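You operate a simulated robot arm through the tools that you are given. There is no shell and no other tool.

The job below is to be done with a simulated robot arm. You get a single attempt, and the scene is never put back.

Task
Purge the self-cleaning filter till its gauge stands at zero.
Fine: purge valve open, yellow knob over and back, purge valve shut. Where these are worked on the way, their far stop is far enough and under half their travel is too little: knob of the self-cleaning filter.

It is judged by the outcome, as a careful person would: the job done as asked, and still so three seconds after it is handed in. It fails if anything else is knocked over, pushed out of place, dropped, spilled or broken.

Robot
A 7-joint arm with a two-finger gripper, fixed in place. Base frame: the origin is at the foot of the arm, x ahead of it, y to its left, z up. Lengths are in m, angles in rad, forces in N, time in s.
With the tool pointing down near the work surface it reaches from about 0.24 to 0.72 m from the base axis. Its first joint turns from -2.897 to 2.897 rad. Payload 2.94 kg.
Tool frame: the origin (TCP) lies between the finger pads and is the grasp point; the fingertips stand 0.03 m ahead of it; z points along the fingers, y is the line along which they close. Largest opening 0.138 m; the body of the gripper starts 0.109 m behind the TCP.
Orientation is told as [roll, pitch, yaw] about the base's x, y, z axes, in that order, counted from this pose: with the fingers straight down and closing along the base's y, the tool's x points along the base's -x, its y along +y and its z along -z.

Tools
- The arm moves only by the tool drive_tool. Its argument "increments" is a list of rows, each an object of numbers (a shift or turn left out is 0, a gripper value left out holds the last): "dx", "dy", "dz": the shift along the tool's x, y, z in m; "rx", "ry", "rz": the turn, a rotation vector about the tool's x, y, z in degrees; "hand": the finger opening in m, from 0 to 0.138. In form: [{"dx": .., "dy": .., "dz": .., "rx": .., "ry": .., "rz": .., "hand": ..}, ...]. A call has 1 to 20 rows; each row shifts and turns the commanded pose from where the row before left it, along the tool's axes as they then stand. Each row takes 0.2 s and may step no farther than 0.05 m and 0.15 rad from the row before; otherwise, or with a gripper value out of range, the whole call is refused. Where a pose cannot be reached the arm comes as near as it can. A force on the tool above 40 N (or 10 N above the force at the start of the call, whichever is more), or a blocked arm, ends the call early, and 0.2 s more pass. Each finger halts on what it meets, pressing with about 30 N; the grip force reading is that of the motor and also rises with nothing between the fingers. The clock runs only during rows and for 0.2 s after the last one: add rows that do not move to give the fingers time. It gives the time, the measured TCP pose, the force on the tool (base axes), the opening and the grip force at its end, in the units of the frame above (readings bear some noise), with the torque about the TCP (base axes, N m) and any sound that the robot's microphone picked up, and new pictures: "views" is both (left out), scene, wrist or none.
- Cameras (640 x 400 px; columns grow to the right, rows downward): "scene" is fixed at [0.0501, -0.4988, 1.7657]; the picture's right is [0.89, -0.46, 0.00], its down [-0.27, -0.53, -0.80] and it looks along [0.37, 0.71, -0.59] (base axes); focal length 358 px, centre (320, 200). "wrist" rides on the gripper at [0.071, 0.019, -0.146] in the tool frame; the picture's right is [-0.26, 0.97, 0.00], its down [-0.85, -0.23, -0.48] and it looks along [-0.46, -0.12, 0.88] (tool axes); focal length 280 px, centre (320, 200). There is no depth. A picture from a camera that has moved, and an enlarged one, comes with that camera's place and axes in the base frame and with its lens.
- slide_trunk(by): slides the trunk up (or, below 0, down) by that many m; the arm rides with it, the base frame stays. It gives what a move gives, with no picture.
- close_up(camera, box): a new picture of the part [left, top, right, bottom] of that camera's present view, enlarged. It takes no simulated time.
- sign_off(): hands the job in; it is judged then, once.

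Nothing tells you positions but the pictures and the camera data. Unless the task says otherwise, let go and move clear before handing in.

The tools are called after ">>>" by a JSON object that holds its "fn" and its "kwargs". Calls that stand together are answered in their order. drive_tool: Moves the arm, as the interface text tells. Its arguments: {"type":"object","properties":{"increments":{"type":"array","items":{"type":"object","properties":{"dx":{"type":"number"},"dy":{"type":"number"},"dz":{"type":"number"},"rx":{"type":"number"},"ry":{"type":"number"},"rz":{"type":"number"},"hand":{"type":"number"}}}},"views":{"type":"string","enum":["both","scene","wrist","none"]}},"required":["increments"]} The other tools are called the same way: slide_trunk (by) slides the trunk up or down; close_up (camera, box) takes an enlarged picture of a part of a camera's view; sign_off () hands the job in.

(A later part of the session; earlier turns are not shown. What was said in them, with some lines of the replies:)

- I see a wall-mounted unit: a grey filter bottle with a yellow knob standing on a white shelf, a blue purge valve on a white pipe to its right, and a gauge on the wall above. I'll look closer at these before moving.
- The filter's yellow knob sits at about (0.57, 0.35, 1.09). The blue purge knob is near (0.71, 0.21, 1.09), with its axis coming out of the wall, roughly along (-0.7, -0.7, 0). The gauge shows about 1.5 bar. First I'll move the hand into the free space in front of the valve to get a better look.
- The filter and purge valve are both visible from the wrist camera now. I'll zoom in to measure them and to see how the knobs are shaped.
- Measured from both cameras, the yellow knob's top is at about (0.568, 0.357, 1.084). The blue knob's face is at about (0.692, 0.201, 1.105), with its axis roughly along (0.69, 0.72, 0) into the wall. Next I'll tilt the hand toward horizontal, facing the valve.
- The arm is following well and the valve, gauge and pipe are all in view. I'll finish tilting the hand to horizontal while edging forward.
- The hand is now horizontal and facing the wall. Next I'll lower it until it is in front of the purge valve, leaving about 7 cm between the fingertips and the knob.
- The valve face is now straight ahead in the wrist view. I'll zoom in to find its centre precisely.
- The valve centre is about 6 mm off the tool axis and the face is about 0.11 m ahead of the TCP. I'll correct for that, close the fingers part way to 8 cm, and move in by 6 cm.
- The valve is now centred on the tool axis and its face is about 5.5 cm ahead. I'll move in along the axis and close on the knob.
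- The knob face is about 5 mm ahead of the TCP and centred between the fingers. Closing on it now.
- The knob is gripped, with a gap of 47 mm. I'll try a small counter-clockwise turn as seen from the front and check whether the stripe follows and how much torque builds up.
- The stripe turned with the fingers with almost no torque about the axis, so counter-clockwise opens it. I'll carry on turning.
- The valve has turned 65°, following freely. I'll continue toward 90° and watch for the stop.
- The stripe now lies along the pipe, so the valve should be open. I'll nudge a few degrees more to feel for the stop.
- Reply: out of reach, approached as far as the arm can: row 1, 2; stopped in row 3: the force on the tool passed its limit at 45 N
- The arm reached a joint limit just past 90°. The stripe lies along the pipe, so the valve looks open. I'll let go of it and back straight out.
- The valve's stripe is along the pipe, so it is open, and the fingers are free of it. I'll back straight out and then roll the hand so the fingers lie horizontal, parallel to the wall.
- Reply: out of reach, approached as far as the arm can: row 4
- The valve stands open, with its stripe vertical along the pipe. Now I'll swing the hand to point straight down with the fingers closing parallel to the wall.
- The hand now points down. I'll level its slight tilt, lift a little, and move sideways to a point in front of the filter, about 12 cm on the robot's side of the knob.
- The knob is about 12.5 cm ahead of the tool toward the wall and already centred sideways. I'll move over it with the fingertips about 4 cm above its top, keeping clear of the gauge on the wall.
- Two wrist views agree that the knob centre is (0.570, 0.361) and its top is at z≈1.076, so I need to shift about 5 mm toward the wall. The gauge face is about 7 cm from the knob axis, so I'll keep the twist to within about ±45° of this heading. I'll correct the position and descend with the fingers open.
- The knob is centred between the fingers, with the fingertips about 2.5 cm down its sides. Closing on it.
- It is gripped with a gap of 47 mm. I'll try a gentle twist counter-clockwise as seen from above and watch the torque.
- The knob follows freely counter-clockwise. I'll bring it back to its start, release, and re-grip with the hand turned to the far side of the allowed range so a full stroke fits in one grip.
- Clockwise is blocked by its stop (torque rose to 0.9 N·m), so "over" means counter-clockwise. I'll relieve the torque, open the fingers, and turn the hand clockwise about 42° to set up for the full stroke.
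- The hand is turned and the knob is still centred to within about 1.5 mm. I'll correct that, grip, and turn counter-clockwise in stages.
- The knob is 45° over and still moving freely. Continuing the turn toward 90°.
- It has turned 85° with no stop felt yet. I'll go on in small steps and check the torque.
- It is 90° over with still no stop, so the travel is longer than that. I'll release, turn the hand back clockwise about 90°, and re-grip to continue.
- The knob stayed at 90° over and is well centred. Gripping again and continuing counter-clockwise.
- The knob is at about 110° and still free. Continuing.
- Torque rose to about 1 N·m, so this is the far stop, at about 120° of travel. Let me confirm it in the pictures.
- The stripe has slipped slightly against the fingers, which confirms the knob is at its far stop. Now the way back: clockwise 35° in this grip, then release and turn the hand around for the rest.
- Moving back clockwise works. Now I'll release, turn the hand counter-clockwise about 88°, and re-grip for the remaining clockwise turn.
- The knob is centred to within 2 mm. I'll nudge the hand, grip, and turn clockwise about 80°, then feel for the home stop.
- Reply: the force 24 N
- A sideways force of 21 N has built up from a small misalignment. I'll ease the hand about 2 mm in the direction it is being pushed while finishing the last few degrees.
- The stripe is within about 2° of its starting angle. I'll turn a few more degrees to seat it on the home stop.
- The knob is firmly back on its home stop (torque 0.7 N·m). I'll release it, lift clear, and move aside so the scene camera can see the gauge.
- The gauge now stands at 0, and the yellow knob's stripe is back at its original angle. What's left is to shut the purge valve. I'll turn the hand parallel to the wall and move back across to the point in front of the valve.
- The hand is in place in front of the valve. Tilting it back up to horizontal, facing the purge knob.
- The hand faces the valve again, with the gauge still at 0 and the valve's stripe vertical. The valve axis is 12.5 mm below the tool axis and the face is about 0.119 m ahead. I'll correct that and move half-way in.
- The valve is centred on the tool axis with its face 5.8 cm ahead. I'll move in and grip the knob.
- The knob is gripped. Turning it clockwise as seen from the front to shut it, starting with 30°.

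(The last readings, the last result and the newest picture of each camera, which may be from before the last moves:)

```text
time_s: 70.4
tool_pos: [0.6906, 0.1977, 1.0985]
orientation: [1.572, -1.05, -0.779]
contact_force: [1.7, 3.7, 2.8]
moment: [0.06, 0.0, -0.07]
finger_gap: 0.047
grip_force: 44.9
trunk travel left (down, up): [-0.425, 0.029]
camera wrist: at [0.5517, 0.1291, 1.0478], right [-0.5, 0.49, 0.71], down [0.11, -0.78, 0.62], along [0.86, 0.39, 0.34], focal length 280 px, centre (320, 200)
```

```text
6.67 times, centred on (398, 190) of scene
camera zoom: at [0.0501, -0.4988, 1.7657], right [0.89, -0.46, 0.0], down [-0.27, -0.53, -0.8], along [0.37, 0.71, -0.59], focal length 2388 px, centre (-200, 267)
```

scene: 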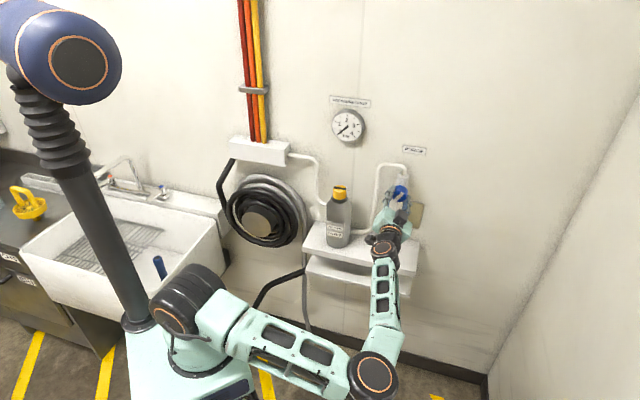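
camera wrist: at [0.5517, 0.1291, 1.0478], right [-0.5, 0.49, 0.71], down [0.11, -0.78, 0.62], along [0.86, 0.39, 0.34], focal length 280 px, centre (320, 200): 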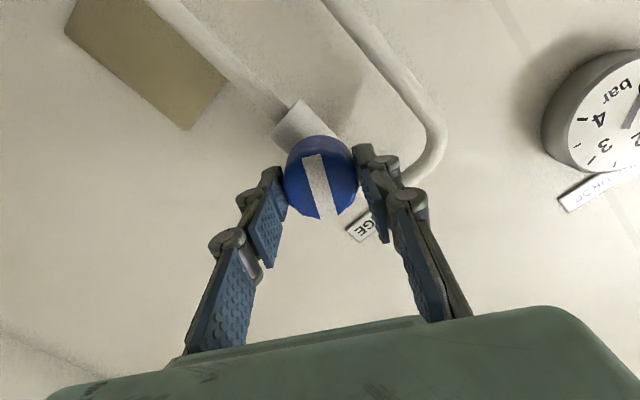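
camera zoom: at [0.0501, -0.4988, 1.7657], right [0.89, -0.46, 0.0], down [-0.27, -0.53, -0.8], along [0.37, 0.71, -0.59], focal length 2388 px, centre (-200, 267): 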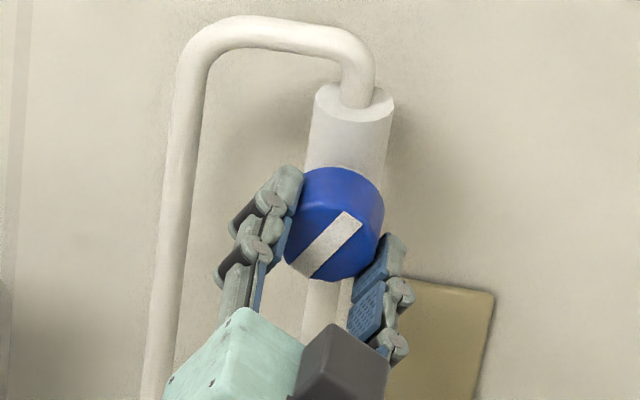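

The valve follows freely with very low force. Continuing clockwise by another 50°.

>>> {"fn": "drive_tool", "kwargs": {"increments": [{"rz": 5}, {"rz": 5}, {"rz": 5}, {"rz": 5}, {"rz": 5}, {"rz": 5}, {"rz": 5}, {"rz": 5}, {"rz": 5}, {"rz": 5}, {}], "views": "both"}}

>>> {"fn": "close_up", "kwargs": {"camera": "scene", "box": [350, 160, 446, 220]}}

```text
time_s: 72.8
tool_pos: [0.6917, 0.197, 1.1008]
orientation: [1.572, -0.177, -0.777]
contact_force: [1.6, 6.1, 4.5]
moment: [0.03, -0.06, 0.01]
finger_gap: 0.0472
grip_force: 45.4
trunk travel left (down, up): [-0.425, 0.029]
camera wrist: at [0.5364, 0.144, 1.1065], right [0.06, -0.06, 1.0], down [0.29, -0.95, -0.08], along [0.95, 0.3, -0.04], focal length 280 px, centre (320, 200)
```

scene: 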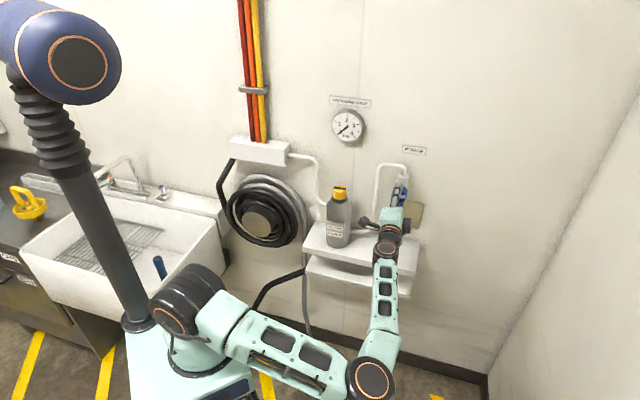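
wrist: 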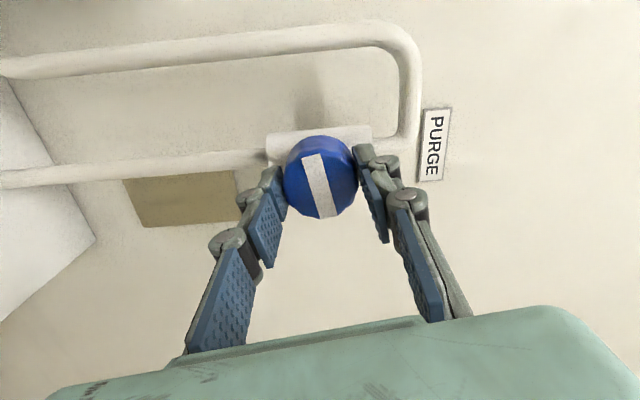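

```text
6.67 times, centred on (398, 190) of scene
camera zoom: at [0.0501, -0.4988, 1.7657], right [0.89, -0.46, 0.0], down [-0.27, -0.53, -0.8], along [0.37, 0.71, -0.59], focal length 2388 px, centre (-200, 267)
```

zoom: 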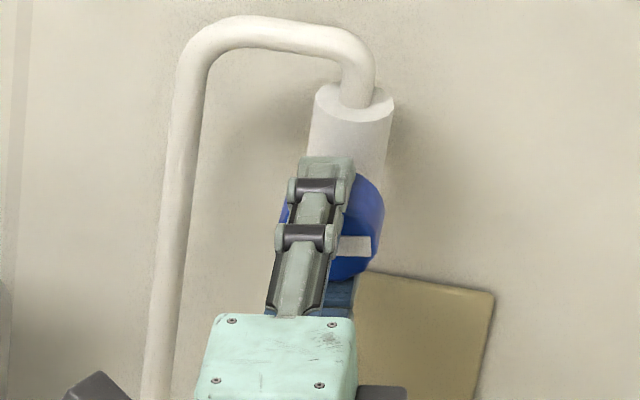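

The valve is 80° closed. I'll go the last 10° and watch for the stop.

>>> {"fn": "drive_tool", "kwargs": {"increments": [{"rz": 4}, {"rz": 4}, {"rz": 2}, {}], "views": "none"}}

```text
time_s: 73.8
tool_pos: [0.6898, 0.1962, 1.1012]
orientation: [1.571, -0.001, -0.777]
contact_force: [0.5, 5.0, 4.2]
moment: [0.03, -0.08, 0.1]
finger_gap: 0.0473
grip_force: 44.7
trunk travel left (down, up): [-0.425, 0.029]
```

>>> {"fn": "drive_tool", "kwargs": {"increments": [{"rz": 2}, {"rz": 2}, {}], "views": "wrist"}}

>>> {"fn": "close_up", "kwargs": {"camera": "wrist", "box": [200, 80, 440, 230]}}

```text
time_s: 74.6
tool_pos: [0.6906, 0.1964, 1.1002]
orientation: [1.574, 0.066, -0.778]
contact_force: [3.9, 6.2, 5.1]
moment: [-0.45, -0.63, -0.07]
finger_gap: 0.047
grip_force: 45.0
trunk travel left (down, up): [-0.425, 0.029]
camera wrist: at [0.5391, 0.1413, 1.124], right [0.23, -0.23, 0.95], down [0.26, -0.92, -0.29], along [0.94, 0.31, -0.15], focal length 280 px, centre (320, 200)
```

wrist: 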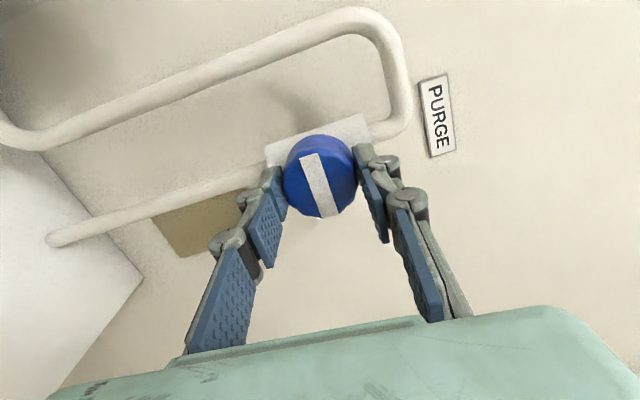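

```text
2.67 times, centred on (320, 155) of wrist
camera zoom: at [0.5391, 0.1413, 1.124], right [0.23, -0.23, 0.95], down [0.26, -0.92, -0.29], along [0.94, 0.31, -0.15], focal length 748 px, centre (320, 320)
```

zoom: 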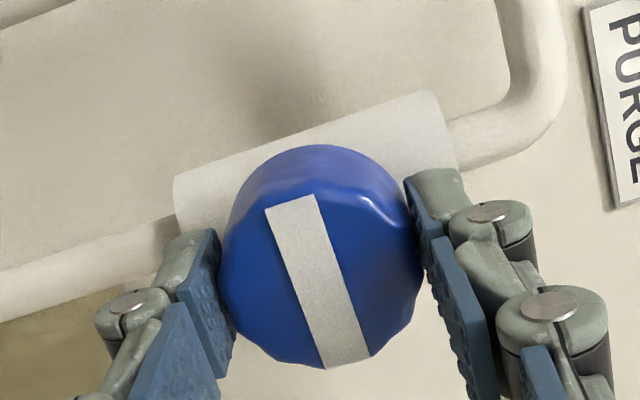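

Torque about the axis is 0.76 N·m and the stripe lies square across the pipe, so the valve is shut on its stop. I'll release and back straight out.

>>> {"fn": "drive_tool", "kwargs": {"increments": [{"hand": 0.09}, {}, {}, {"dz": -0.015}, {"dz": -0.025}, {"dz": -0.03}, {"dz": -0.03}, {}], "views": "both"}}

>>> {"fn": "close_up", "kwargs": {"camera": "scene", "box": [310, 170, 430, 245]}}

>>> {"fn": "close_up", "kwargs": {"camera": "scene", "box": [320, 90, 440, 165]}}

```text
time_s: 76.4
tool_pos: [0.6206, 0.125, 1.0994]
orientation: [1.572, 0.068, -0.777]
contact_force: [0.0, -0.6, 0.4]
moment: [-0.01, 0.01, 0.02]
finger_gap: 0.0899
grip_force: 0.1
trunk travel left (down, up): [-0.425, 0.029]
camera wrist: at [0.4689, 0.0694, 1.1234], right [0.23, -0.23, 0.95], down [0.26, -0.92, -0.29], along [0.94, 0.31, -0.15], focal length 280 px, centre (320, 200)
```

scene: 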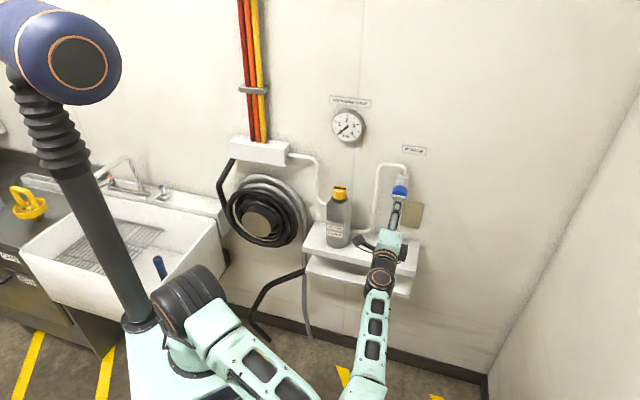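
wrist: 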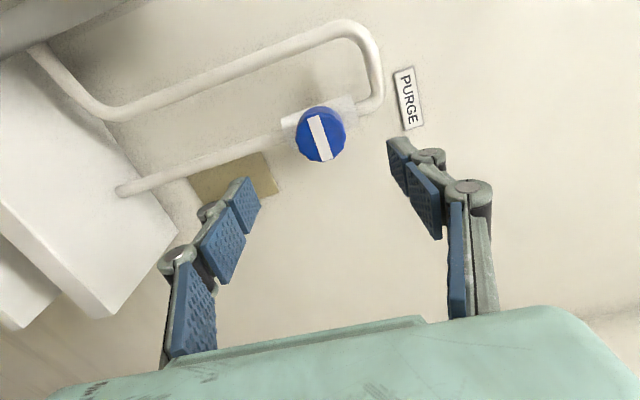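

```text
5.33 times, centred on (370, 208) of scene
camera zoom: at [0.0501, -0.4988, 1.7657], right [0.89, -0.46, 0.0], down [-0.27, -0.53, -0.8], along [0.37, 0.71, -0.59], focal length 1910 px, centre (53, 160)
```

zoom: 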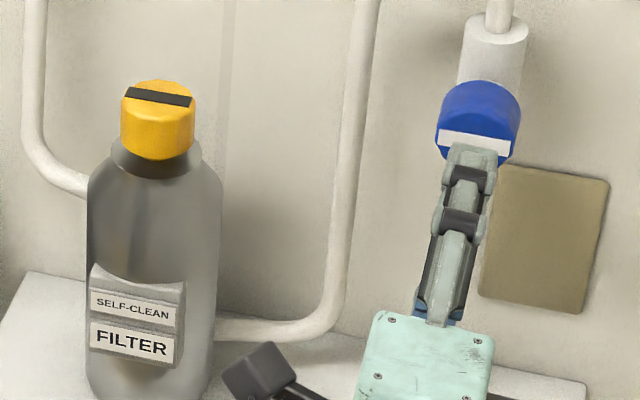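

```text
5.33 times, centred on (380, 128) of scene
camera zoom: at [0.0501, -0.4988, 1.7657], right [0.89, -0.46, 0.0], down [-0.27, -0.53, -0.8], along [0.37, 0.71, -0.59], focal length 1910 px, centre (0, 587)
```

zoom: 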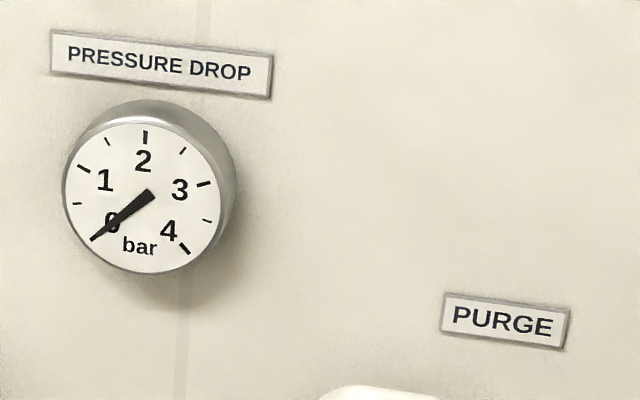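

The valve's stripe is back across the pipe, the yellow knob is at its home position, the gauge reads 0, and the hand is clear. I'll back off slightly more and hold for a couple of seconds to confirm it all stays put.

>>> {"fn": "drive_tool", "kwargs": {"increments": [{"dz": -0.02}, {"dz": -0.02}, {}, {}, {}, {}, {}, {}, {}, {}, {}, {}], "views": "scene"}}

>>> {"fn": "close_up", "kwargs": {"camera": "scene", "box": [300, 80, 440, 250]}}

>>> {"fn": "close_up", "kwargs": {"camera": "wrist", "box": [240, 60, 400, 160]}}

```text
time_s: 79.0
tool_pos: [0.5936, 0.0953, 1.0987]
orientation: [1.572, 0.068, -0.777]
contact_force: [-0.6, 0.2, 0.3]
moment: [0.0, 0.02, 0.0]
finger_gap: 0.0901
grip_force: 0.1
trunk travel left (down, up): [-0.425, 0.029]
```

scene: 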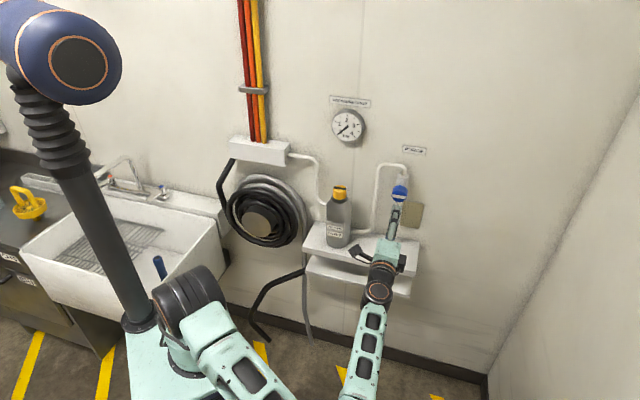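

```text
2.35 times, centred on (370, 165) of scene
camera zoom: at [0.0501, -0.4988, 1.7657], right [0.89, -0.46, 0.0], down [-0.27, -0.53, -0.8], along [0.37, 0.71, -0.59], focal length 843 px, centre (202, 282)
```

zoom: 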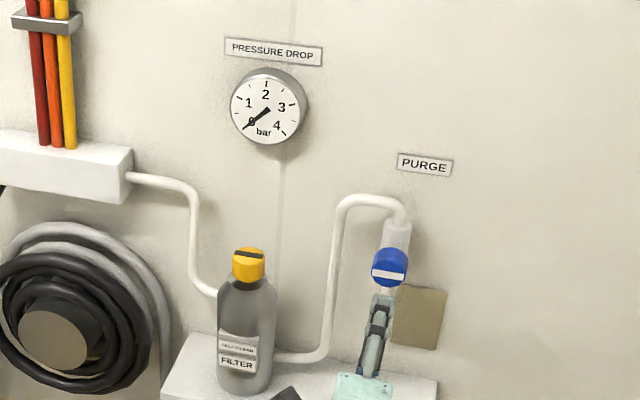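

```text
4.00 times, centred on (320, 110) of wrist
camera zoom: at [0.4416, 0.0408, 1.1236], right [0.23, -0.23, 0.95], down [0.26, -0.92, -0.29], along [0.94, 0.31, -0.15], focal length 1122 px, centre (320, 560)
```

zoom: 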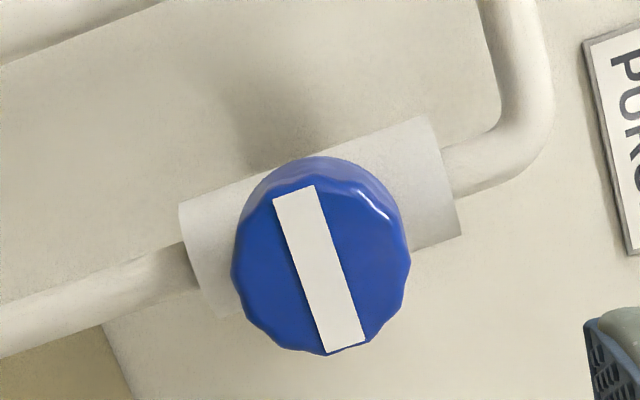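

The gauge is holding at 0, the yellow knob is back at its start position, the purge valve is shut with its stripe across the pipe, and nothing else has moved. The hand is open and clear, so I'm handing the job in.

>>> {"fn": "sign_off", "kwargs": {}}

```text
The job is handed in.
```

The self-cleaning filter is purged and its gauge stands at zero, down from about 1.5 bar. I've handed the job in.

- **Purge valve open:** I turned the blue knob a quarter turn, until its stripe lay along the pipe. The arm ran out of reach there, so I never felt its open stop.
- **Yellow knob over and back:** I turned it counter-clockwise to its far stop, about 120° of travel, then back to its home stop. It needed re-gripping part way in each direction. One stroke was enough to bring the gauge to zero.
- **Purge valve shut:** I turned it back until I felt its stop, with its stripe square across the pipe again.

After letting go and backing clear, I watched for about two seconds and the gauge stayed at zero. I saw nothing else moved or knocked in the final pictures.
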